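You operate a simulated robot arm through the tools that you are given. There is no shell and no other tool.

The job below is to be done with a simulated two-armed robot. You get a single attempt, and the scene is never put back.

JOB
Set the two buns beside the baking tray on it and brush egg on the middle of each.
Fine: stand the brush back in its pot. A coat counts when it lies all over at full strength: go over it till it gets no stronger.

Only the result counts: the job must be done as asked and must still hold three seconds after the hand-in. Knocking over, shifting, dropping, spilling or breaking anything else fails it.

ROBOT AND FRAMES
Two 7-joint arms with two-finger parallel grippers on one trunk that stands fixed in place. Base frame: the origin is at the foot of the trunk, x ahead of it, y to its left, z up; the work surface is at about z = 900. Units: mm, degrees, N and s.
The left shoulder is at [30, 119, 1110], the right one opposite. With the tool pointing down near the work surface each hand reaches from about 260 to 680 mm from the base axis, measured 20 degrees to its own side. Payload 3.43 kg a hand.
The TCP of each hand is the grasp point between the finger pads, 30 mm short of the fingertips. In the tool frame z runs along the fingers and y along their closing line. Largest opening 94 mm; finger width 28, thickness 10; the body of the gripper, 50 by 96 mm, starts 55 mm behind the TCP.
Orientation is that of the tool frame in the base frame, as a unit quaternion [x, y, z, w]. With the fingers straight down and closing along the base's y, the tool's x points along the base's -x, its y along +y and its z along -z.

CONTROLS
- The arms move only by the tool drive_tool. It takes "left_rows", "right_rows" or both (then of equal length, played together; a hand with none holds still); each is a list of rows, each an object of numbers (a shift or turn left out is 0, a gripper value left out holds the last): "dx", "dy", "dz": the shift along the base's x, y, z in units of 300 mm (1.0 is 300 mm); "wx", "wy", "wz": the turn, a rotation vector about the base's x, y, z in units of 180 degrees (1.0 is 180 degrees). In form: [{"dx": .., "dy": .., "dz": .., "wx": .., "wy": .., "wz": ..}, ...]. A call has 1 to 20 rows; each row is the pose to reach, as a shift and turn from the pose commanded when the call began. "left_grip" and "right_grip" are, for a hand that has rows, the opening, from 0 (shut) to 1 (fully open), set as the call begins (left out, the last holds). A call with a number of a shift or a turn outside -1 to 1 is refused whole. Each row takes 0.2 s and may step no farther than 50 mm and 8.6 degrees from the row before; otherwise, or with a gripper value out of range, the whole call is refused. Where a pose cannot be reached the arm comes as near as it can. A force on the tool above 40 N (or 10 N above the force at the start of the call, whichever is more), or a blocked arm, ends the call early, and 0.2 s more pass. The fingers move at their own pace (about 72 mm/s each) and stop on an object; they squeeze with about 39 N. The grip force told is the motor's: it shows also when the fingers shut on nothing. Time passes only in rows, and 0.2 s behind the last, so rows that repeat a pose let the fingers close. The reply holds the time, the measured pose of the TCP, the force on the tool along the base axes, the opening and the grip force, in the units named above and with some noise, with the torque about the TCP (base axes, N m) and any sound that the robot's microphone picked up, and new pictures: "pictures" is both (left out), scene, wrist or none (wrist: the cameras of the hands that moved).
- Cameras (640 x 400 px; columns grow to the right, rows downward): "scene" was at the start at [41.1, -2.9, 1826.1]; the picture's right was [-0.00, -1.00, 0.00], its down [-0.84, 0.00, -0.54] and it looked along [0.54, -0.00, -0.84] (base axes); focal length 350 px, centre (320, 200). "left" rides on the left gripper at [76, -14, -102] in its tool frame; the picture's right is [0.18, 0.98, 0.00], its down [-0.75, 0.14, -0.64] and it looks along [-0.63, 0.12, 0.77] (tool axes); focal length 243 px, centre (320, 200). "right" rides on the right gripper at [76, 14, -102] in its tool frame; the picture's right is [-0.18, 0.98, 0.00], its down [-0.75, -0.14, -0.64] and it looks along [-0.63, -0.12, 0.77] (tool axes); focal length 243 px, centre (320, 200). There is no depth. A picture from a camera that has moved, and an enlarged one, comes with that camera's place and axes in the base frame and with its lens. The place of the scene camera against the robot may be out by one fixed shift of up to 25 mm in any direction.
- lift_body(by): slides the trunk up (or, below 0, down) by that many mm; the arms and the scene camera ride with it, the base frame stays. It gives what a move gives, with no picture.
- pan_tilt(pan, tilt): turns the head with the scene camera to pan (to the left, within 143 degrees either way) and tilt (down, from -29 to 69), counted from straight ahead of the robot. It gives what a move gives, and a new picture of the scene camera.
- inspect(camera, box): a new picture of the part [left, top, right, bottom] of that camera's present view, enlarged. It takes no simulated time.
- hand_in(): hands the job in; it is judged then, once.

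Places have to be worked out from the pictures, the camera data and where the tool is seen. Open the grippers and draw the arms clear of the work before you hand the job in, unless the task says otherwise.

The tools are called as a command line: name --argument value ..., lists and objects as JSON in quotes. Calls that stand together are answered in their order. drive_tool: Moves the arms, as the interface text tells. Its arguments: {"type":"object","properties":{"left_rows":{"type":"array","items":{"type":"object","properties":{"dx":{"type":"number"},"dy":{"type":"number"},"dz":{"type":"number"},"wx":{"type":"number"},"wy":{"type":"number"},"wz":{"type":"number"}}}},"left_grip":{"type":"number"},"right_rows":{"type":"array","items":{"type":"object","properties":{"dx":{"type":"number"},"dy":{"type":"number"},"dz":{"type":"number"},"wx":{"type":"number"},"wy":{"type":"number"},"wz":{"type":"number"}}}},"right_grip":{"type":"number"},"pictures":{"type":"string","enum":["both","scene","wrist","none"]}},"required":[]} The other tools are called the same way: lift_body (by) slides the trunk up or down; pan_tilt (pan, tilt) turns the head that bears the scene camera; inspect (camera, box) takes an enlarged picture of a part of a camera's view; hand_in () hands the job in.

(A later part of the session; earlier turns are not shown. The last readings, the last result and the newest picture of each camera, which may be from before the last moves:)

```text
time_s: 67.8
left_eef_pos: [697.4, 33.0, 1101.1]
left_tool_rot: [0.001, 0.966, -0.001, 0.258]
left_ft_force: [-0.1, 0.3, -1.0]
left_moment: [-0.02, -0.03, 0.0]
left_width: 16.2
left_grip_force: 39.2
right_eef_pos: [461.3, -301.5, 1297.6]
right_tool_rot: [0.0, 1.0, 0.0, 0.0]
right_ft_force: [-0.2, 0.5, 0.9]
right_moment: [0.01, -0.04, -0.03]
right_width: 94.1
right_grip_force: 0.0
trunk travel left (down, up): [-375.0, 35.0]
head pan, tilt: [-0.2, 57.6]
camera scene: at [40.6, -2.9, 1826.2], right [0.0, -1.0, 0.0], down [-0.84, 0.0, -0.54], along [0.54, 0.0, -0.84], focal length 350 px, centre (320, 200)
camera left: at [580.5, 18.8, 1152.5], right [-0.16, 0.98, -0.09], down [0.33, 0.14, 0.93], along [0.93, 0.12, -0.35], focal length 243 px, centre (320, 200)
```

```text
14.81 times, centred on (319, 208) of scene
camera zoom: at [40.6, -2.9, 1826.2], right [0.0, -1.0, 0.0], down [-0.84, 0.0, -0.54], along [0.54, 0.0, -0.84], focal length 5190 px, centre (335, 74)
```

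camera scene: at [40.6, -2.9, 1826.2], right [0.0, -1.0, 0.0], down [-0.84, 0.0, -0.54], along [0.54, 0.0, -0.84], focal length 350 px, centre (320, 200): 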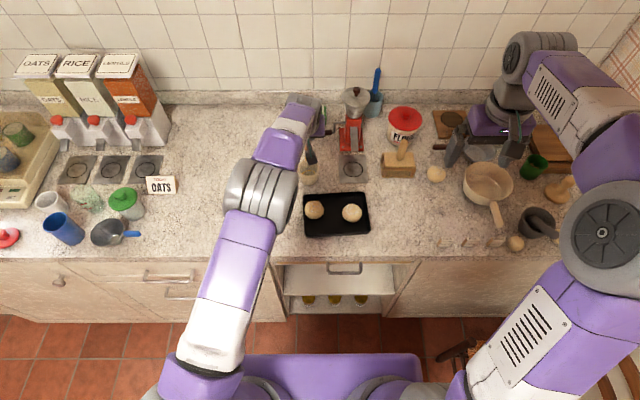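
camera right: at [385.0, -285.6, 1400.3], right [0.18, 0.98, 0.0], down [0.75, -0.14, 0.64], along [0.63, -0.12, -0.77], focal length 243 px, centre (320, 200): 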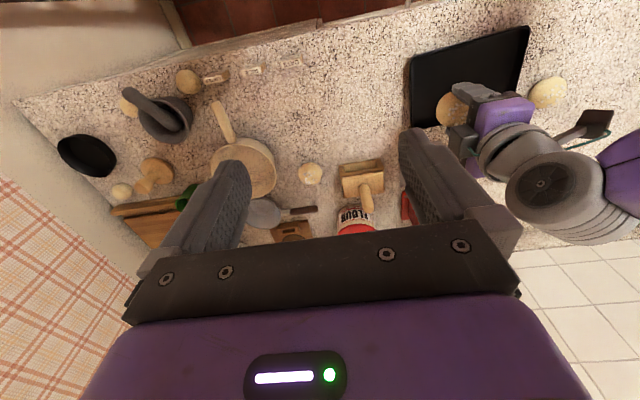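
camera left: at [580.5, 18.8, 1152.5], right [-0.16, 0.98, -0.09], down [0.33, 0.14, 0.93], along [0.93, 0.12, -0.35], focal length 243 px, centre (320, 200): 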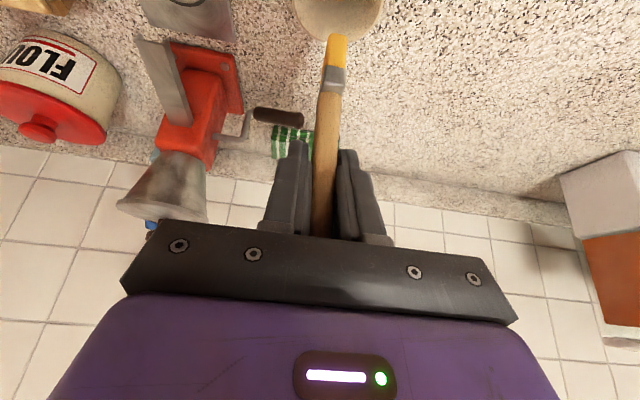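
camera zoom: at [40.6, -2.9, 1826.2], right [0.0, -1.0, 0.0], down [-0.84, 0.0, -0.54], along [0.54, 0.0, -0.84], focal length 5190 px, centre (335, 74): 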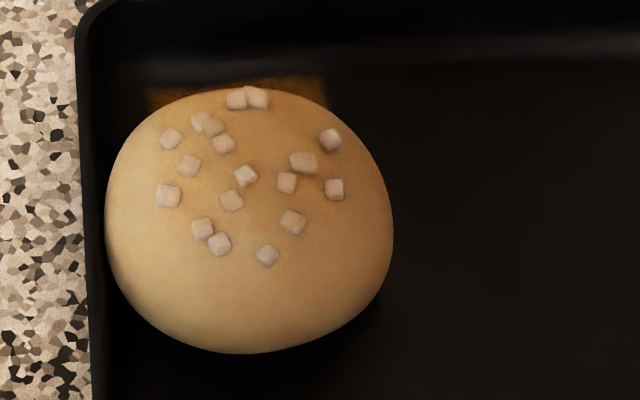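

Now it is clearer: the coat shows as a roughly 39 mm square patch over the bun's top, only faintly tinted so far. I zoom in to see how it is spread.

inspect --camera "right" --box '[475, 55, 535, 105]'

inspect --camera "scene" --box '[307, 196, 327, 212]'

inspect --camera "left" --box '[290, 0, 390, 110]'

```text
8.00 times, centred on (505, 80) of right
camera zoom: at [384.8, -286.1, 1400.2], right [0.18, 0.98, 0.0], down [0.75, -0.14, 0.64], along [0.63, -0.12, -0.77], focal length 1941 px, centre (-1160, 1160)
```

zoom: 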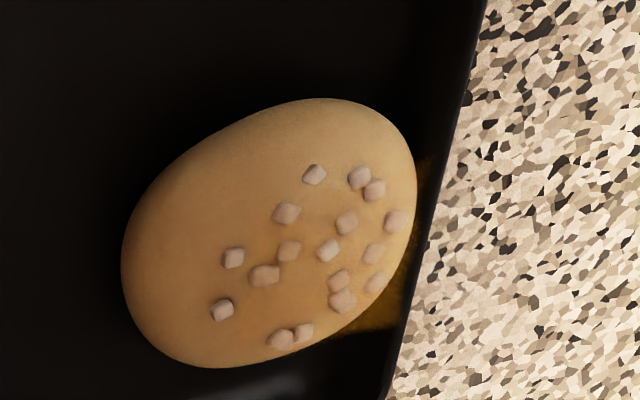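

```text
16.00 times, centred on (317, 204) of scene
camera zoom: at [40.6, -2.9, 1826.2], right [0.0, -1.0, 0.0], down [-0.84, 0.0, -0.54], along [0.54, 0.0, -0.84], focal length 5605 px, centre (368, 136)
```

zoom: 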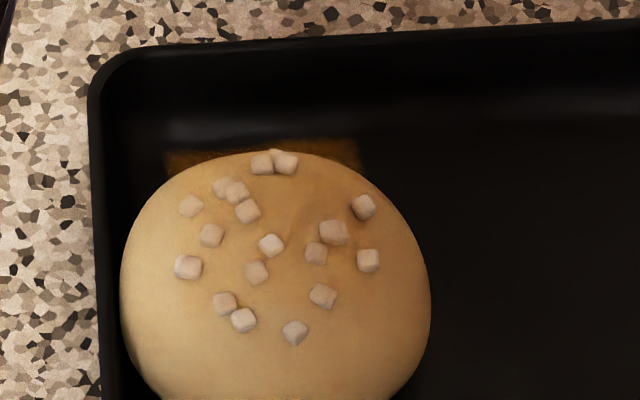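

```text
3.64 times, centred on (340, 55) of left
camera zoom: at [580.5, 18.8, 1152.5], right [-0.16, 0.98, -0.09], down [0.33, 0.14, 0.93], along [0.93, 0.12, -0.35], focal length 882 px, centre (247, 727)
```

zoom: 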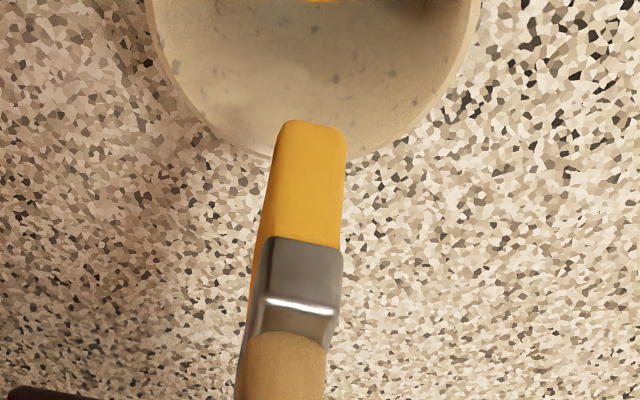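

The patch seems to be a flat sheet at the bun's top, tinted weakly, and bun L now rests against the tray's left wall near (565,12.5). I go back above it, aligned anew, and will dab rather than stroke so it does not slide.

drive_tool --left_rows '[{"dx": -0.08, "dy": -0.01, "wy": -0.005}, {"dx": -0.16, "dy": -0.022, "wy": -0.01}, {"dx": -0.24, "dy": -0.034, "wy": -0.02}, {"dx": -0.32, "dy": -0.046, "dz": -0.03, "wy": -0.03}, {"dx": -0.4, "dy": -0.058, "dz": -0.08, "wy": -0.035}, {"dx": -0.449, "dy": -0.065, "dz": -0.14, "wy": -0.035}, {"dx": -0.449, "dy": -0.065, "dz": -0.17, "wy": -0.035}, {"dx": -0.449, "dy": -0.065, "dz": -0.17, "wy": -0.035}]' --left_grip 0.0 --pictures "none"

inspect --camera "left" --box '[250, 0, 410, 110]'

inspect --camera "right" --box '[460, 40, 560, 120]'

```text
time_s: 69.6
left_eef_pos: [562.7, 16.1, 1051.2]
left_tool_rot: [0.0, 0.95, 0.0, 0.312]
left_ft_force: [0.5, -0.2, 0.0]
left_moment: [0.0, 0.03, 0.03]
left_width: 16.1
left_grip_force: 39.2
right_eef_pos: [460.8, -301.7, 1296.8]
right_tool_rot: [0.0, 1.0, 0.0, 0.0]
right_ft_force: [0.5, 0.9, 0.1]
right_moment: [0.0, 0.0, -0.02]
right_width: 94.2
right_grip_force: 0.1
trunk travel left (down, up): [-375.0, 35.0]
head pan, tilt: [-0.2, 57.6]
```

```text
3.64 times, centred on (330, 55) of left
camera zoom: at [439.8, 1.4, 1089.7], right [-0.15, 0.98, -0.11], down [0.23, 0.14, 0.96], along [0.96, 0.12, -0.24], focal length 882 px, centre (284, 727)
```

zoom: 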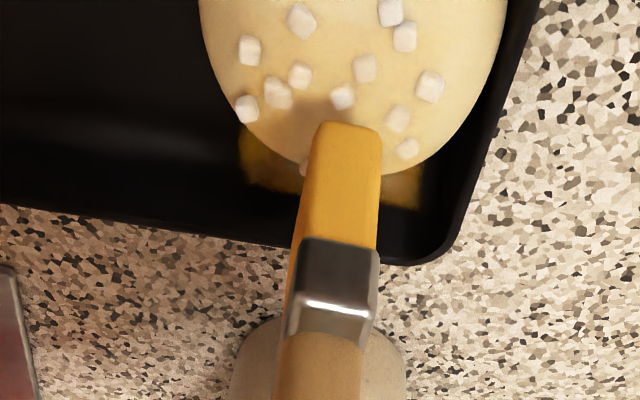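

```text
5.00 times, centred on (510, 80) of right
camera zoom: at [385.0, -286.0, 1400.1], right [0.18, 0.98, 0.0], down [0.75, -0.14, 0.64], along [0.63, -0.12, -0.77], focal length 1213 px, centre (-630, 800)
```

zoom: 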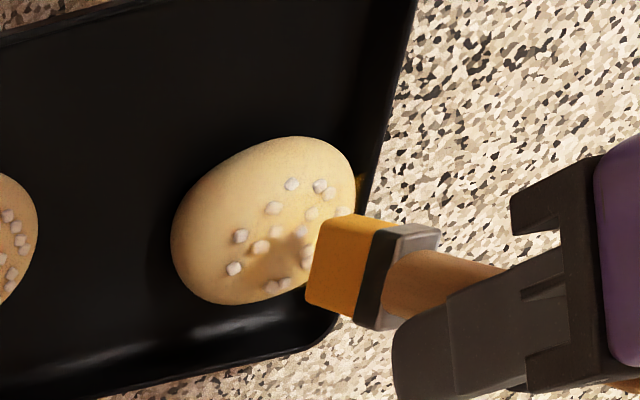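

The tip is within about 1.5 mm of the bun's centre. I test a plain press: down to light contact, hold about a second, and up again to see if the tint deepens.

drive_tool --left_rows '[{"dy": 0.005, "dz": -0.03}, {"dy": 0.005, "dz": -0.047}, {"dy": 0.005, "dz": -0.053}, {"dy": 0.005, "dz": -0.053}, {"dy": 0.005, "dz": -0.053}, {"dy": 0.005, "dz": -0.053}, {"dy": 0.005, "dz": -0.053}, {"dy": 0.005, "dz": -0.053}]' --left_grip 0.0 --pictures "none"

inspect --camera "left" --box '[250, 0, 410, 110]'

inspect --camera "right" --box '[460, 40, 560, 120]'

```text
time_s: 71.4
left_eef_pos: [561.1, 17.8, 1034.8]
left_tool_rot: [0.0, 0.95, 0.0, 0.312]
left_ft_force: [-0.5, -1.0, 2.0]
left_moment: [0.0, -0.02, 0.0]
left_width: 16.3
left_grip_force: 38.3
right_eef_pos: [460.0, -301.6, 1297.1]
right_tool_rot: [0.001, 1.0, 0.0, 0.0]
right_ft_force: [-0.1, 0.0, 0.6]
right_moment: [0.02, 0.04, -0.04]
right_width: 93.9
right_grip_force: 0.0
trunk travel left (down, up): [-375.0, 35.0]
head pan, tilt: [-0.2, 57.6]
```

```text
3.64 times, centred on (330, 55) of left
camera zoom: at [438.8, 2.5, 1073.5], right [-0.15, 0.98, -0.11], down [0.23, 0.14, 0.96], along [0.96, 0.12, -0.24], focal length 882 px, centre (284, 727)
```

zoom: 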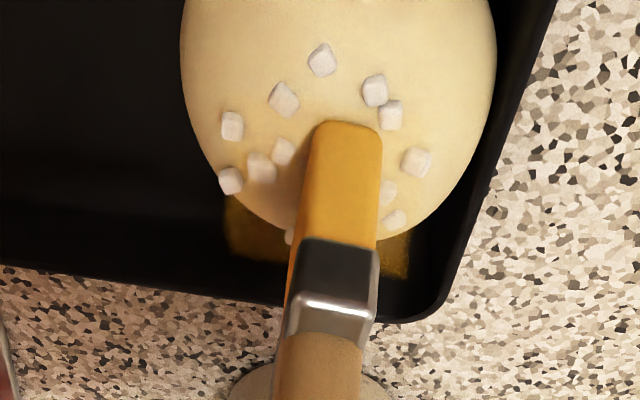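

```text
5.00 times, centred on (510, 80) of right
camera zoom: at [384.9, -286.1, 1400.1], right [0.18, 0.98, 0.0], down [0.75, -0.14, 0.64], along [0.63, -0.12, -0.77], focal length 1213 px, centre (-630, 800)
```

zoom: 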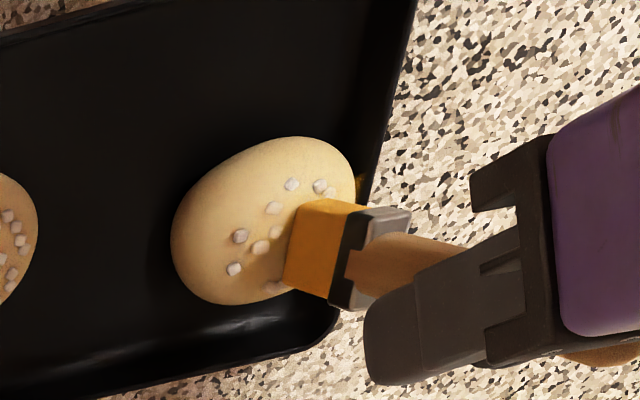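

The hold was at about 2 N and the bun stayed put. I lift off 15 mm and check whether the tint under the brush is stronger.

drive_tool --left_rows '[{"dz": 0.03}, {"dz": 0.08, "wy": 0.01}, {"dz": 0.15, "wy": 0.0206}, {"dx": -0.1, "dz": 0.2, "wy": 0.0206}, {"dx": -0.2, "dz": 0.2, "wy": 0.0206}, {"dx": -0.2, "dz": 0.2, "wy": 0.0206}]' --left_grip 0.0 --pictures "none"

inspect --camera "left" --box '[250, 0, 410, 110]'

inspect --camera "right" --box '[460, 40, 560, 120]'

```text
time_s: 72.8
left_eef_pos: [499.7, 16.3, 1096.6]
left_tool_rot: [0.0, 0.96, 0.0, 0.28]
left_ft_force: [0.0, 0.2, -0.5]
left_moment: [0.0, 0.01, -0.02]
left_width: 16.3
left_grip_force: 38.8
right_eef_pos: [461.0, -300.6, 1296.4]
right_tool_rot: [0.0, 1.0, 0.0, -0.001]
right_ft_force: [0.3, 0.4, 0.3]
right_moment: [0.02, -0.01, 0.0]
right_width: 94.0
right_grip_force: 0.1
trunk travel left (down, up): [-375.0, 35.0]
head pan, tilt: [-0.2, 57.6]
```

```text
3.64 times, centred on (330, 55) of left
camera zoom: at [379.9, 0.8, 1142.5], right [-0.16, 0.98, -0.1], down [0.29, 0.14, 0.95], along [0.94, 0.12, -0.31], focal length 882 px, centre (284, 727)
```

zoom: 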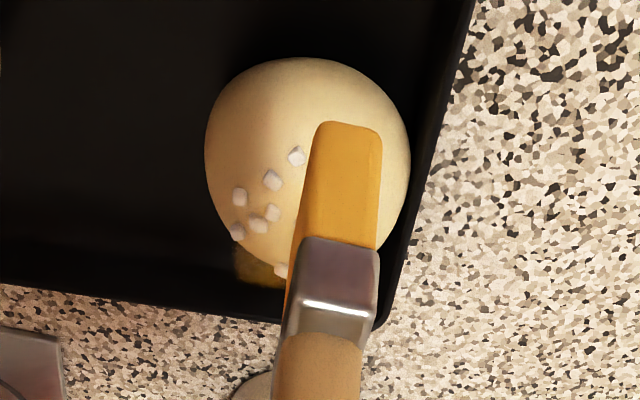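

```text
5.00 times, centred on (510, 80) of right
camera zoom: at [385.6, -285.9, 1399.9], right [0.18, 0.98, 0.0], down [0.75, -0.14, 0.64], along [0.63, -0.12, -0.77], focal length 1213 px, centre (-630, 800)
```

zoom: 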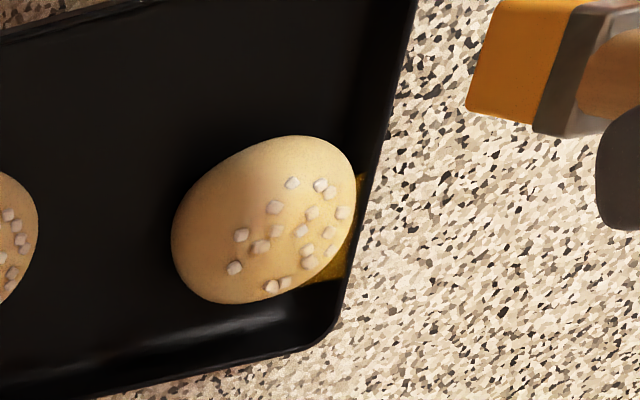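

I zoom the right camera in on bun L to judge the tint without the arm's shadow.

inspect --camera "right" --box '[475, 55, 535, 105]'

inspect --camera "right" --box '[410, 60, 470, 110]'

```text
8.00 times, centred on (505, 80) of right
camera zoom: at [385.6, -285.9, 1399.9], right [0.18, 0.98, 0.0], down [0.75, -0.14, 0.64], along [0.63, -0.12, -0.77], focal length 1941 px, centre (-1160, 1160)
```

zoom: 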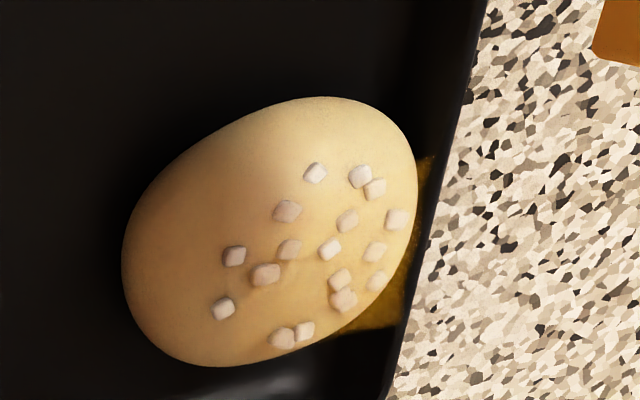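

```text
8.00 times, centred on (440, 85) of right
camera zoom: at [385.6, -285.9, 1399.9], right [0.18, 0.98, 0.0], down [0.75, -0.14, 0.64], along [0.63, -0.12, -0.77], focal length 1941 px, centre (-640, 1120)
```

zoom: 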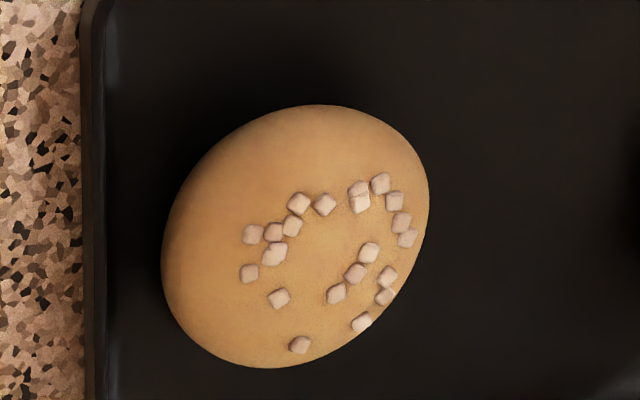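

The patch is tinted all over but still weakly, so it needs many more passes. With the tip's offset now calibrated (and the brush set upright), I return to the patch centre and feel for light contact.

drive_tool --left_rows '[{"dx": 0.1, "dy": 0.003, "dz": -0.03}, {"dx": 0.2163, "dy": 0.003, "dz": -0.1}, {"dx": 0.2163, "dy": 0.003, "dz": -0.16}, {"dx": 0.2163, "dy": 0.003, "dz": -0.187}, {"dx": 0.2163, "dy": 0.003, "dz": -0.195}, {"dx": 0.2163, "dy": 0.003, "dz": -0.195}]' --left_grip 0.0 --pictures "none"

inspect --camera "left" --box '[250, 0, 410, 110]'

```text
time_s: 74.2
left_eef_pos: [565.4, 17.0, 1036.1]
left_tool_rot: [0.0, 0.96, 0.0, 0.281]
left_ft_force: [0.8, 0.1, -0.5]
left_moment: [0.02, 0.03, 0.01]
left_width: 16.1
left_grip_force: 38.8
right_eef_pos: [461.7, -302.4, 1297.1]
right_tool_rot: [-0.001, 1.0, 0.0, -0.001]
right_ft_force: [0.5, -0.7, -0.2]
right_moment: [0.01, -0.02, 0.02]
right_width: 93.9
right_grip_force: 0.1
trunk travel left (down, up): [-375.0, 35.0]
head pan, tilt: [-0.2, 57.6]
```

```text
3.64 times, centred on (330, 55) of left
camera zoom: at [445.3, 2.2, 1082.3], right [-0.16, 0.98, -0.1], down [0.29, 0.14, 0.95], along [0.94, 0.12, -0.31], focal length 882 px, centre (284, 727)
```

zoom: 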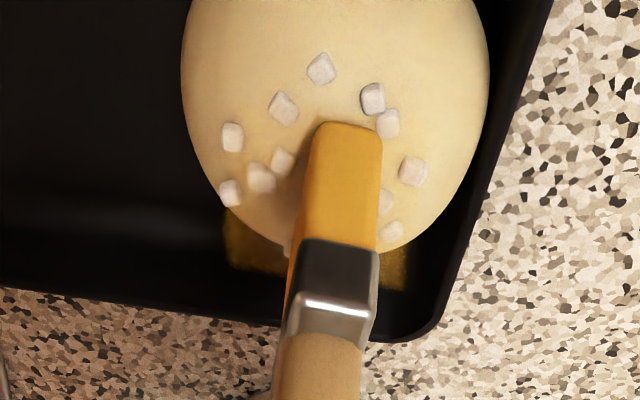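

No contact yet at this height. I lower about 2 mm more and make gentle strokes around the patch centre, keeping the bristles over the top of the dome.

drive_tool --left_rows '[{"dz": -0.005}, {"dz": -0.008}, {"dy": 0.012, "dz": -0.008}, {"dy": 0.017, "dz": -0.008}, {"dy": 0.005, "dz": -0.008}, {"dy": -0.008, "dz": -0.008}, {"dy": -0.017, "dz": -0.008}, {"dy": -0.005, "dz": -0.008}, {"dx": -0.015, "dy": 0.01, "dz": -0.008}, {"dx": -0.015, "dy": 0.017, "dz": -0.008}, {"dx": -0.015, "dy": 0.0, "dz": -0.008}, {"dx": -0.015, "dy": -0.017, "dz": -0.008}, {"dx": 0.0, "dy": -0.007, "dz": -0.008}, {"dx": 0.015, "dy": 0.005, "dz": -0.008}, {"dx": 0.015, "dy": 0.017, "dz": -0.008}, {"dx": 0.015, "dy": 0.0, "dz": -0.008}, {"dx": 0.015, "dy": -0.017, "dz": -0.008}, {"dx": 0.005, "dy": -0.005, "dz": -0.008}, {"dz": -0.008}]' --left_grip 0.0 --pictures "none"

inspect --camera "left" --box '[250, 0, 410, 110]'

inspect --camera "right" --box '[460, 40, 560, 120]'

```text
time_s: 78.2
left_eef_pos: [567.6, 15.8, 1033.4]
left_tool_rot: [0.0, 0.959, 0.0, 0.282]
left_ft_force: [2.3, -1.3, 11.8]
left_moment: [-0.3, -0.32, -0.02]
left_width: 16.3
left_grip_force: 39.1
right_eef_pos: [460.3, -300.6, 1297.1]
right_tool_rot: [0.001, 1.0, 0.0, 0.0]
right_ft_force: [-0.5, 1.1, 0.3]
right_moment: [0.0, 0.02, 0.0]
right_width: 94.1
right_grip_force: 0.0
trunk travel left (down, up): [-375.0, 35.0]
head pan, tilt: [-0.2, 57.6]
```

```text
3.64 times, centred on (330, 55) of left
camera zoom: at [446.8, 1.2, 1079.9], right [-0.15, 0.98, -0.1], down [0.29, 0.14, 0.95], along [0.95, 0.12, -0.31], focal length 882 px, centre (284, 727)
```

zoom: 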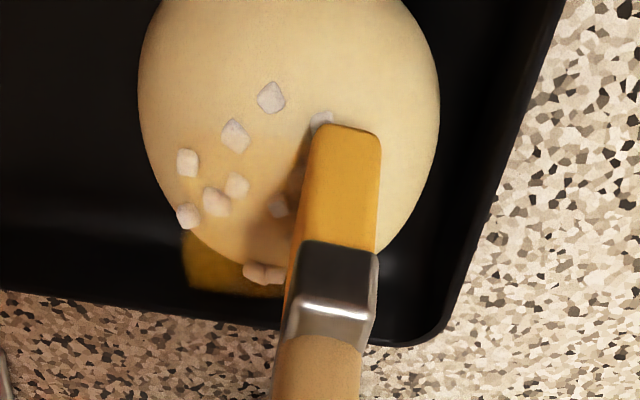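

```text
5.00 times, centred on (510, 80) of right
camera zoom: at [384.4, -286.0, 1400.3], right [0.18, 0.98, 0.0], down [0.75, -0.14, 0.64], along [0.63, -0.12, -0.77], focal length 1213 px, centre (-630, 800)
```

zoom: 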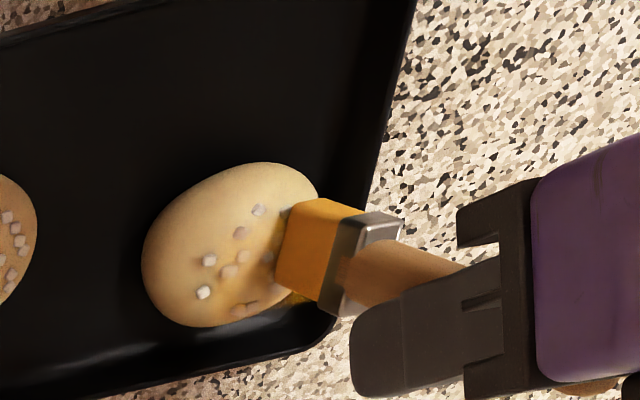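

The tint is clearly stronger now, but I pressed too hard (11.8 N) and the bun slid to about (571,4). I lift off and re-check before going on with a lighter touch.

drive_tool --left_rows '[{"dz": 0.03}, {"dz": 0.07}, {"dx": -0.08, "dz": 0.12}, {"dx": -0.16, "dz": 0.15}, {"dx": -0.16, "dz": 0.15}]' --left_grip 0.0 --pictures "none"

inspect --camera "left" --box '[250, 0, 410, 110]'

inspect --camera "right" --box '[470, 55, 530, 105]'

```text
time_s: 79.4
left_eef_pos: [520.0, 17.4, 1078.0]
left_tool_rot: [-0.001, 0.96, 0.001, 0.28]
left_ft_force: [0.6, 0.1, 0.4]
left_moment: [0.0, 0.03, 0.02]
left_width: 16.3
left_grip_force: 39.1
right_eef_pos: [461.9, -301.1, 1297.3]
right_tool_rot: [0.0, 1.0, 0.0, 0.001]
right_ft_force: [0.9, 0.0, 0.4]
right_moment: [-0.05, 0.04, -0.04]
right_width: 94.1
right_grip_force: 0.0
trunk travel left (down, up): [-375.0, 35.0]
head pan, tilt: [-0.2, 57.6]
```

```text
3.64 times, centred on (330, 55) of left
camera zoom: at [399.8, 3.1, 1123.8], right [-0.16, 0.98, -0.1], down [0.29, 0.14, 0.95], along [0.94, 0.12, -0.31], focal length 882 px, centre (284, 727)
```

zoom: 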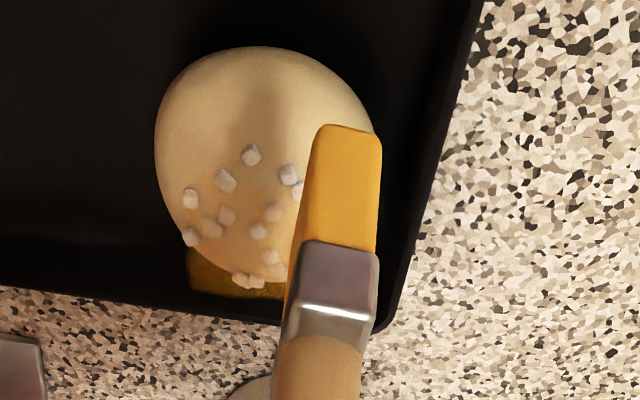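

```text
8.00 times, centred on (500, 80) of right
camera zoom: at [385.8, -286.1, 1399.8], right [0.18, 0.98, 0.0], down [0.75, -0.14, 0.64], along [0.63, -0.12, -0.77], focal length 1941 px, centre (-1120, 1160)
```

zoom: 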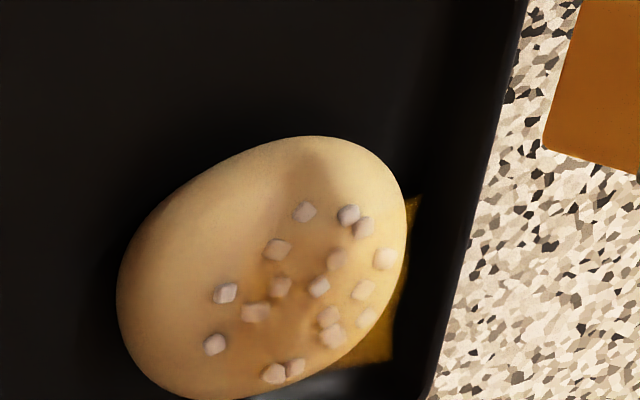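

The sheet's corners place the patch centre now at about (573,4), turned about 9°. I go back over it, centred, and settle to a lighter contact.

drive_tool --left_rows '[{"dx": 0.09, "dy": -0.02}, {"dx": 0.177, "dy": -0.0347, "dz": -0.05}, {"dx": 0.177, "dy": -0.0347, "dz": -0.1}, {"dx": 0.177, "dy": -0.0347, "dz": -0.135}, {"dx": 0.177, "dy": -0.0347, "dz": -0.142}, {"dx": 0.177, "dy": -0.0347, "dz": -0.146}, {"dx": 0.177, "dy": -0.0347, "dz": -0.146}]' --left_grip 0.0 --pictures "none"

inspect --camera "left" --box '[250, 0, 410, 110]'

```text
time_s: 81.0
left_eef_pos: [571.7, 5.8, 1035.3]
left_tool_rot: [0.0, 0.96, 0.0, 0.28]
left_ft_force: [-0.9, -0.1, 1.5]
left_moment: [0.03, 0.07, 0.0]
left_width: 15.7
left_grip_force: 39.0
right_eef_pos: [460.3, -301.9, 1297.2]
right_tool_rot: [0.0, 1.0, 0.0, 0.0]
right_ft_force: [0.0, 0.6, -0.8]
right_moment: [-0.01, 0.04, -0.03]
right_width: 94.1
right_grip_force: 0.0
trunk travel left (down, up): [-375.0, 35.0]
head pan, tilt: [-0.2, 57.6]
```

```text
3.64 times, centred on (330, 55) of left
camera zoom: at [451.9, -7.9, 1080.9], right [-0.16, 0.98, -0.1], down [0.29, 0.14, 0.95], along [0.94, 0.12, -0.31], focal length 882 px, centre (284, 727)
```

zoom: 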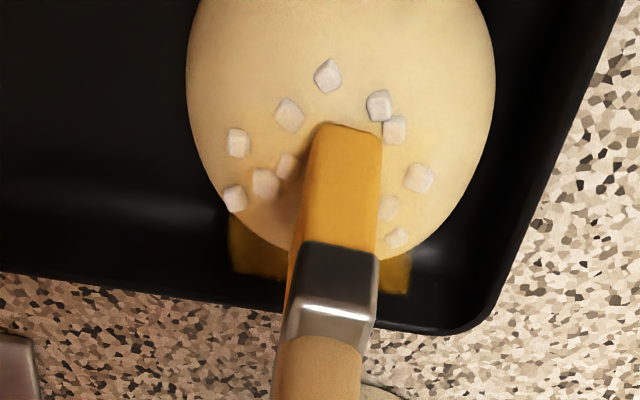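

Contact is 1.5 N with the brush centred over the dome. I stroke at nearly this height, ±6 mm in y at three x positions.

drive_tool --left_rows '[{"dy": 0.01, "dz": -0.001}, {"dy": 0.02, "dz": -0.002}, {"dy": 0.007, "dz": -0.001}, {"dy": -0.007, "dz": -0.001}, {"dy": -0.02, "dz": -0.002}, {"dx": -0.015, "dy": -0.007, "dz": -0.001}, {"dx": -0.015, "dy": 0.007, "dz": -0.001}, {"dx": -0.015, "dy": 0.02, "dz": -0.002}, {"dx": -0.015, "dy": 0.007, "dz": -0.001}, {"dx": -0.015, "dy": -0.007, "dz": -0.001}, {"dx": -0.015, "dy": -0.02, "dz": -0.002}, {"dx": 0.0, "dy": -0.007, "dz": -0.001}, {"dx": 0.015, "dy": 0.007, "dz": -0.001}, {"dx": 0.015, "dy": 0.02, "dz": -0.002}, {"dx": 0.015, "dy": 0.007, "dz": -0.001}, {"dx": 0.015, "dy": -0.007, "dz": -0.001}, {"dx": 0.015, "dy": -0.02, "dz": -0.002}, {"dx": 0.0, "dy": -0.007, "dz": -0.001}, {"dz": -0.001}]' --left_grip 0.0 --pictures "none"

inspect --camera "left" --box '[250, 0, 410, 110]'

inspect --camera "right" --box '[460, 40, 560, 120]'

```text
time_s: 85.0
left_eef_pos: [571.3, 5.4, 1033.4]
left_tool_rot: [0.0, 0.96, 0.0, 0.28]
left_ft_force: [0.0, -0.5, 2.5]
left_moment: [-0.07, 0.02, -0.01]
left_width: 16.0
left_grip_force: 38.7
right_eef_pos: [460.8, -301.3, 1297.3]
right_tool_rot: [0.0, 1.0, 0.0, 0.001]
right_ft_force: [0.4, 0.4, 0.0]
right_moment: [0.0, 0.0, 0.01]
right_width: 93.9
right_grip_force: 0.0
trunk travel left (down, up): [-375.0, 35.0]
head pan, tilt: [-0.2, 57.6]
```

```text
3.64 times, centred on (330, 55) of left
camera zoom: at [451.2, -8.4, 1080.4], right [-0.15, 0.98, -0.1], down [0.29, 0.14, 0.95], along [0.94, 0.12, -0.31], focal length 882 px, centre (284, 727)
```

zoom: 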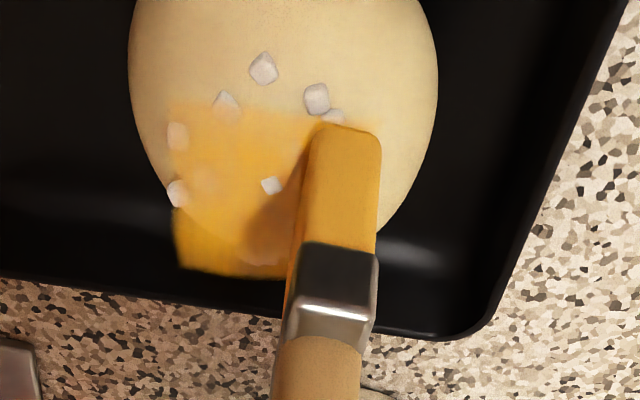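

```text
5.00 times, centred on (510, 80) of right
camera zoom: at [385.1, -286.0, 1400.1], right [0.18, 0.98, 0.0], down [0.75, -0.14, 0.64], along [0.63, -0.12, -0.77], focal length 1213 px, centre (-630, 800)
```

zoom: 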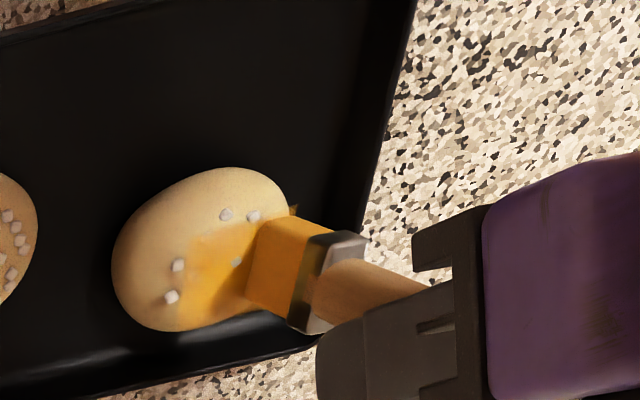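

The coat has become much stronger — a bright yellow square — while the bun slid about 9 mm toward −y. I lift off and look at how even it is.

drive_tool --left_rows '[{"dz": 0.03}, {"dz": 0.07}, {"dx": -0.08, "dy": 0.05, "dz": 0.15}, {"dx": -0.16, "dy": 0.15, "dz": 0.2}, {"dx": -0.16, "dy": 0.22, "dz": 0.2}, {"dx": -0.16, "dy": 0.22, "dz": 0.2}]' --left_grip 0.0 --pictures "none"

inspect --camera "left" --box '[190, 0, 390, 120]'

inspect --camera "right" --box '[460, 55, 530, 110]'

```text
time_s: 86.4
left_eef_pos: [522.3, 72.6, 1091.8]
left_tool_rot: [0.0, 0.96, -0.001, 0.282]
left_ft_force: [0.4, -0.4, -1.9]
left_moment: [0.0, 0.02, -0.03]
left_width: 16.4
left_grip_force: 39.7
right_eef_pos: [461.5, -301.9, 1297.4]
right_tool_rot: [0.0, 1.0, 0.0, 0.0]
right_ft_force: [-0.7, 0.7, 0.0]
right_moment: [-0.04, -0.05, -0.04]
right_width: 94.4
right_grip_force: 0.0
trunk travel left (down, up): [-375.0, 35.0]
head pan, tilt: [-0.2, 57.6]
```

```text
3.20 times, centred on (290, 60) of left
camera zoom: at [402.2, 56.3, 1137.8], right [-0.15, 0.98, -0.1], down [0.29, 0.14, 0.95], along [0.94, 0.12, -0.31], focal length 776 px, centre (416, 648)
```

zoom: 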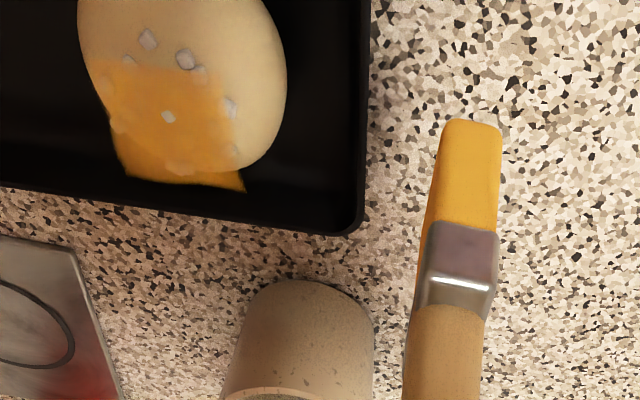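

```text
7.27 times, centred on (495, 82) of right
camera zoom: at [384.7, -286.2, 1400.1], right [0.18, 0.98, 0.0], down [0.75, -0.14, 0.64], along [0.63, -0.12, -0.77], focal length 1764 px, centre (-953, 1054)
```

zoom: 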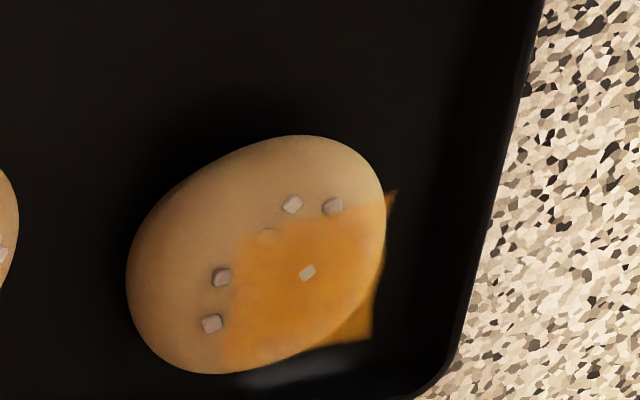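

The coat is strong toward −y and weaker toward the +y edge; its corners put the patch centre at (573,−6.5), about 35 mm square. I go back to brush the +y side with short strokes along x and light contact.

drive_tool --left_rows '[{"dx": 0.08, "dy": -0.11, "dz": -0.03}, {"dx": 0.158, "dy": -0.2277, "dz": -0.1}, {"dx": 0.158, "dy": -0.2277, "dz": -0.17}, {"dx": 0.158, "dy": -0.2277, "dz": -0.193}, {"dx": 0.158, "dy": -0.2277, "dz": -0.199}, {"dx": 0.175, "dy": -0.2277, "dz": -0.199}, {"dx": 0.158, "dy": -0.2277, "dz": -0.199}, {"dx": 0.141, "dy": -0.2277, "dz": -0.199}, {"dx": 0.158, "dy": -0.2277, "dz": -0.199}, {"dx": 0.158, "dy": -0.211, "dz": -0.2005}, {"dx": 0.175, "dy": -0.211, "dz": -0.2005}, {"dx": 0.158, "dy": -0.211, "dz": -0.2005}, {"dx": 0.141, "dy": -0.211, "dz": -0.2005}, {"dx": 0.158, "dy": -0.211, "dz": -0.2005}, {"dx": 0.158, "dy": -0.211, "dz": -0.2005}]' --left_grip 0.0 --pictures "none"

inspect --camera "left" --box '[250, 0, 410, 110]'

inspect --camera "right" --box '[460, 40, 560, 120]'

```text
time_s: 89.6
left_eef_pos: [572.3, 10.8, 1034.1]
left_tool_rot: [0.0, 0.96, 0.0, 0.281]
left_ft_force: [0.7, 0.3, 0.0]
left_moment: [-0.02, -0.04, 0.02]
left_width: 16.1
left_grip_force: 38.7
right_eef_pos: [461.6, -301.2, 1297.1]
right_tool_rot: [0.0, 1.0, 0.0, 0.0]
right_ft_force: [-0.2, -0.3, 0.7]
right_moment: [-0.01, -0.01, -0.02]
right_width: 94.0
right_grip_force: 0.0
trunk travel left (down, up): [-375.0, 35.0]
head pan, tilt: [-0.2, 57.6]
```

```text
3.64 times, centred on (330, 55) of left
camera zoom: at [452.1, -4.8, 1080.6], right [-0.15, 0.98, -0.1], down [0.29, 0.14, 0.95], along [0.94, 0.12, -0.31], focal length 882 px, centre (284, 727)
```

zoom: 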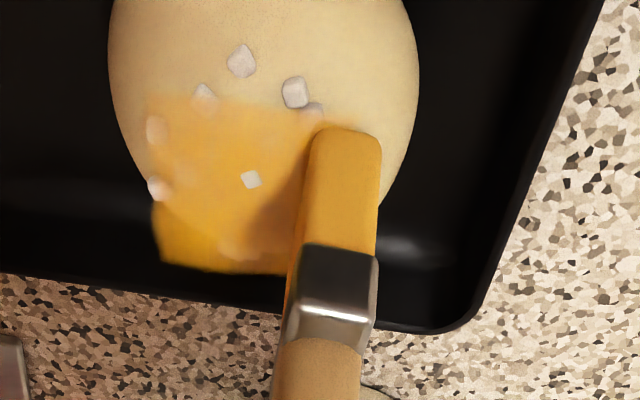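

```text
5.00 times, centred on (510, 80) of right
camera zoom: at [385.0, -286.0, 1400.1], right [0.18, 0.98, 0.0], down [0.75, -0.14, 0.64], along [0.63, -0.12, -0.77], focal length 1213 px, centre (-630, 800)
```

zoom: 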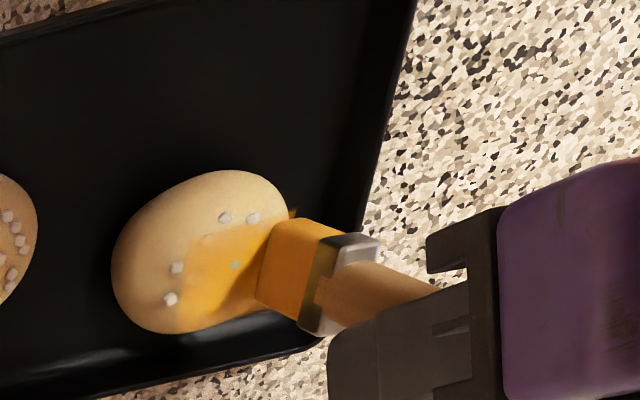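

There is no contact at this +13 mm offset. I lower in half-millimetre steps while stroking along x until a light touch registers.

drive_tool --left_rows '[{"dx": 0.01, "dz": -0.002}, {"dx": 0.0, "dz": -0.004}, {"dx": -0.01, "dz": -0.005}, {"dx": 0.0, "dz": -0.006}, {"dx": 0.01, "dz": -0.006}, {"dx": 0.0, "dz": -0.006}]' --left_grip 0.0 --pictures "none"

inspect --camera "left" --box '[250, 0, 410, 110]'

```text
time_s: 91.0
left_eef_pos: [569.3, 10.0, 1031.6]
left_tool_rot: [0.0, 0.96, 0.0, 0.281]
left_ft_force: [1.2, 0.6, 0.4]
left_moment: [0.03, -0.01, -0.01]
left_width: 16.3
left_grip_force: 39.2
right_eef_pos: [460.6, -302.2, 1296.8]
right_tool_rot: [-0.001, 1.0, 0.001, 0.0]
right_ft_force: [-0.8, 0.2, 0.2]
right_moment: [-0.02, -0.04, 0.0]
right_width: 94.2
right_grip_force: 0.0
trunk travel left (down, up): [-375.0, 35.0]
head pan, tilt: [-0.2, 57.6]
```

```text
3.64 times, centred on (330, 55) of left
camera zoom: at [450.7, -5.3, 1079.1], right [-0.16, 0.98, -0.1], down [0.29, 0.14, 0.95], along [0.94, 0.12, -0.31], focal length 882 px, centre (284, 727)
```

zoom: 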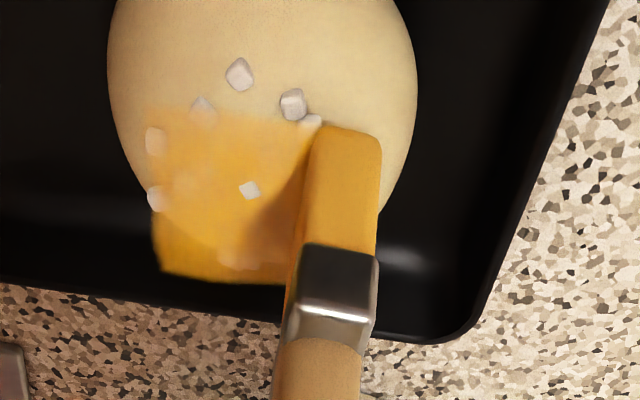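

Still free of contact. I lift off and view the patch to see whether the +y side gained from these passes near the sheet.

drive_tool --left_rows '[{"dz": 0.04}, {"dz": 0.1}, {"dx": -0.08, "dy": 0.08, "dz": 0.18}, {"dx": -0.16, "dy": 0.18, "dz": 0.2}, {"dx": -0.16, "dy": 0.2, "dz": 0.2}, {"dx": -0.16, "dy": 0.2, "dz": 0.2}]' --left_grip 0.0 --pictures "none"

inspect --camera "left" --box '[190, 0, 390, 120]'

inspect --camera "right" --box '[460, 55, 530, 110]'

```text
time_s: 92.4
left_eef_pos: [523.0, 70.6, 1094.7]
left_tool_rot: [0.0, 0.96, 0.0, 0.28]
left_ft_force: [-0.1, 0.3, -0.2]
left_moment: [-0.01, -0.01, 0.01]
left_width: 16.3
left_grip_force: 38.7
right_eef_pos: [461.4, -301.4, 1298.5]
right_tool_rot: [0.0, 1.0, 0.0, 0.0]
right_ft_force: [-0.7, 0.2, -0.3]
right_moment: [-0.02, -0.01, -0.01]
right_width: 93.7
right_grip_force: 0.0
trunk travel left (down, up): [-375.0, 35.0]
head pan, tilt: [-0.2, 57.6]
```

```text
3.20 times, centred on (290, 60) of left
camera zoom: at [403.4, 55.9, 1140.5], right [-0.15, 0.98, -0.1], down [0.29, 0.14, 0.95], along [0.94, 0.12, -0.31], focal length 776 px, centre (416, 648)
```

zoom: 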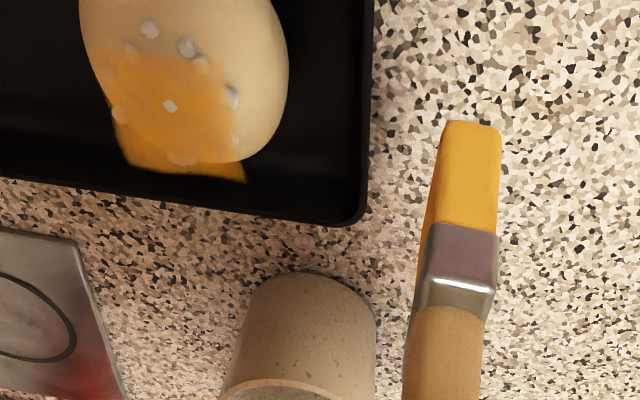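

```text
7.27 times, centred on (495, 82) of right
camera zoom: at [384.8, -285.8, 1400.2], right [0.18, 0.98, 0.0], down [0.75, -0.14, 0.64], along [0.63, -0.12, -0.77], focal length 1764 px, centre (-953, 1054)
```

zoom: 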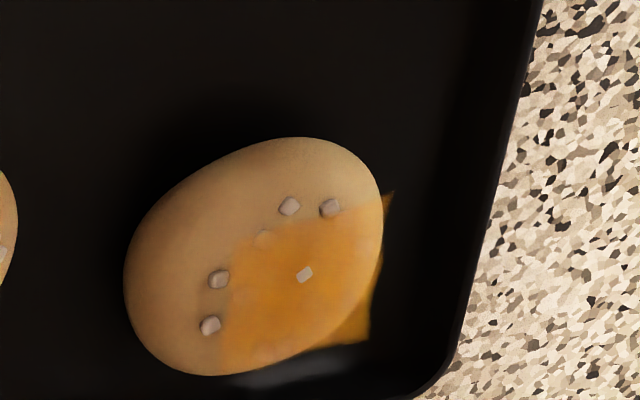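

The +y side filled in even with almost no contact, so passing the bristles close to the top is enough. I now sweep the whole 35 mm patch in a raster just at skimming height so the bun stays still.

drive_tool --left_rows '[{"dx": 0.08, "dy": -0.12, "dz": -0.05}, {"dx": 0.1453, "dy": -0.2, "dz": -0.13}, {"dx": 0.1453, "dy": -0.1967, "dz": -0.1965}, {"dx": 0.1453, "dy": -0.21, "dz": -0.1942}, {"dx": 0.1453, "dy": -0.2233, "dz": -0.1915}, {"dx": 0.1453, "dy": -0.2367, "dz": -0.1915}, {"dx": 0.1453, "dy": -0.25, "dz": -0.1915}, {"dx": 0.1453, "dy": -0.2633, "dz": -0.1915}, {"dx": 0.1453, "dy": -0.2767, "dz": -0.1942}, {"dx": 0.1453, "dy": -0.29, "dz": -0.1965}, {"dx": 0.1753, "dy": -0.29, "dz": -0.1965}, {"dx": 0.1753, "dy": -0.2767, "dz": -0.1942}, {"dx": 0.1753, "dy": -0.2633, "dz": -0.1915}, {"dx": 0.1753, "dy": -0.25, "dz": -0.1915}, {"dx": 0.1753, "dy": -0.2367, "dz": -0.1915}, {"dx": 0.1753, "dy": -0.2233, "dz": -0.1915}, {"dx": 0.1753, "dy": -0.21, "dz": -0.1942}, {"dx": 0.1753, "dy": -0.1967, "dz": -0.1965}, {"dx": 0.1603, "dy": -0.1967, "dz": -0.15}, {"dx": 0.04, "dy": -0.1, "dz": -0.05}]' --left_grip 0.0 --pictures "none"

inspect --camera "left" --box '[190, 0, 390, 120]'

inspect --camera "right" --box '[460, 55, 530, 110]'

```text
refused: row 20 steps farther than a row can; nothing moved
```

```text
3.20 times, centred on (290, 60) of left
camera zoom: at [403.4, 55.9, 1140.5], right [-0.15, 0.98, -0.1], down [0.29, 0.14, 0.95], along [0.94, 0.12, -0.31], focal length 776 px, centre (416, 648)
```

zoom: 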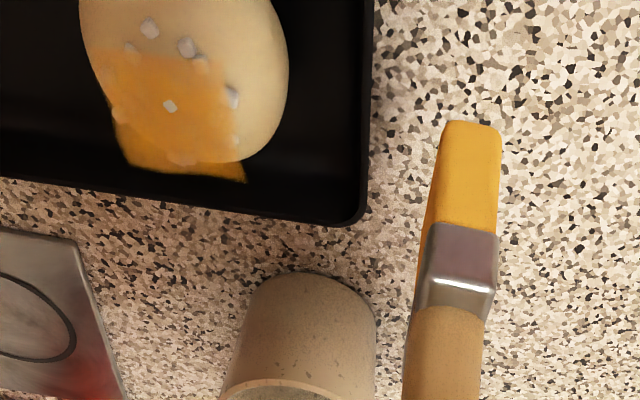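

```text
7.27 times, centred on (495, 82) of right
camera zoom: at [384.8, -285.8, 1400.2], right [0.18, 0.98, 0.0], down [0.75, -0.14, 0.64], along [0.63, -0.12, -0.77], focal length 1764 px, centre (-953, 1054)
```

zoom: 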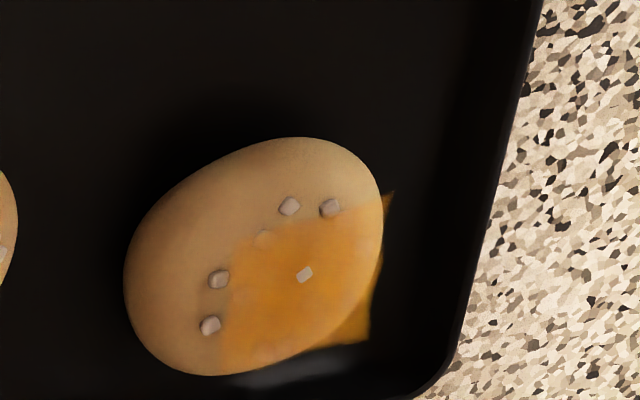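

The last row stepped too far and the call was refused, so nothing moved. I send the same raster again without that row.

drive_tool --left_rows '[{"dx": 0.08, "dy": -0.12, "dz": -0.05}, {"dx": 0.1453, "dy": -0.2, "dz": -0.13}, {"dx": 0.1453, "dy": -0.1967, "dz": -0.1965}, {"dx": 0.1453, "dy": -0.21, "dz": -0.1942}, {"dx": 0.1453, "dy": -0.2233, "dz": -0.1915}, {"dx": 0.1453, "dy": -0.2367, "dz": -0.1915}, {"dx": 0.1453, "dy": -0.25, "dz": -0.1915}, {"dx": 0.1453, "dy": -0.2633, "dz": -0.1915}, {"dx": 0.1453, "dy": -0.2767, "dz": -0.1942}, {"dx": 0.1453, "dy": -0.29, "dz": -0.1965}, {"dx": 0.1753, "dy": -0.29, "dz": -0.1965}, {"dx": 0.1753, "dy": -0.2767, "dz": -0.1942}, {"dx": 0.1753, "dy": -0.2633, "dz": -0.1915}, {"dx": 0.1753, "dy": -0.25, "dz": -0.1915}, {"dx": 0.1753, "dy": -0.2367, "dz": -0.1915}, {"dx": 0.1753, "dy": -0.2233, "dz": -0.1915}, {"dx": 0.1753, "dy": -0.21, "dz": -0.1942}, {"dx": 0.1753, "dy": -0.1967, "dz": -0.1965}, {"dx": 0.1603, "dy": -0.1967, "dz": -0.15}, {"dx": 0.08, "dy": -0.12, "dz": -0.05}]' --left_grip 0.0 --pictures "none"

inspect --camera "left" --box '[220, 0, 400, 110]'

inspect --camera "right" --box '[460, 55, 530, 110]'

```text
time_s: 96.6
left_eef_pos: [548.2, 36.4, 1079.2]
left_tool_rot: [0.0, 0.96, -0.001, 0.281]
left_ft_force: [0.6, 0.1, -0.4]
left_moment: [-0.04, -0.01, 0.01]
left_width: 16.3
left_grip_force: 39.2
right_eef_pos: [460.0, -300.2, 1297.8]
right_tool_rot: [0.0, 1.0, 0.0, 0.001]
right_ft_force: [-0.5, 0.7, 0.1]
right_moment: [0.0, -0.03, -0.01]
right_width: 93.9
right_grip_force: 0.1
trunk travel left (down, up): [-375.0, 35.0]
head pan, tilt: [-0.2, 57.6]
```

```text
3.56 times, centred on (310, 55) of left
camera zoom: at [427.8, 20.0, 1124.8], right [-0.16, 0.98, -0.1], down [0.29, 0.14, 0.95], along [0.94, 0.12, -0.31], focal length 863 px, centre (356, 716)
```

zoom: 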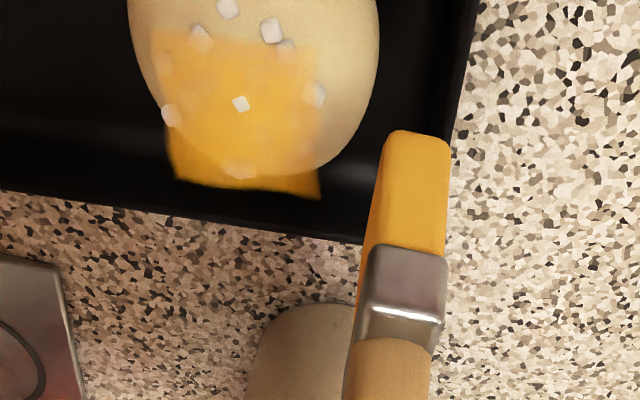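

```text
7.27 times, centred on (495, 82) of right
camera zoom: at [383.7, -284.6, 1400.9], right [0.18, 0.98, 0.0], down [0.75, -0.14, 0.64], along [0.63, -0.12, -0.77], focal length 1764 px, centre (-953, 1054)
```

zoom: 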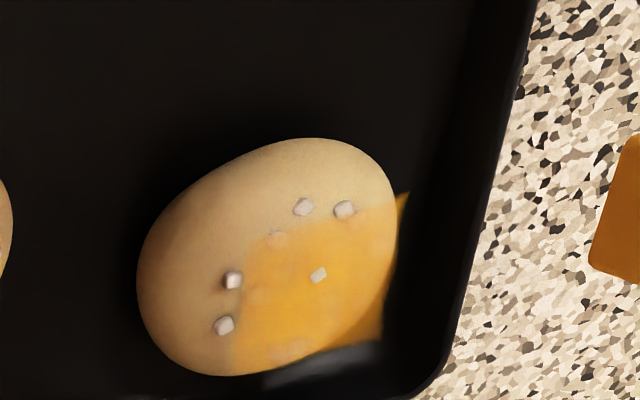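

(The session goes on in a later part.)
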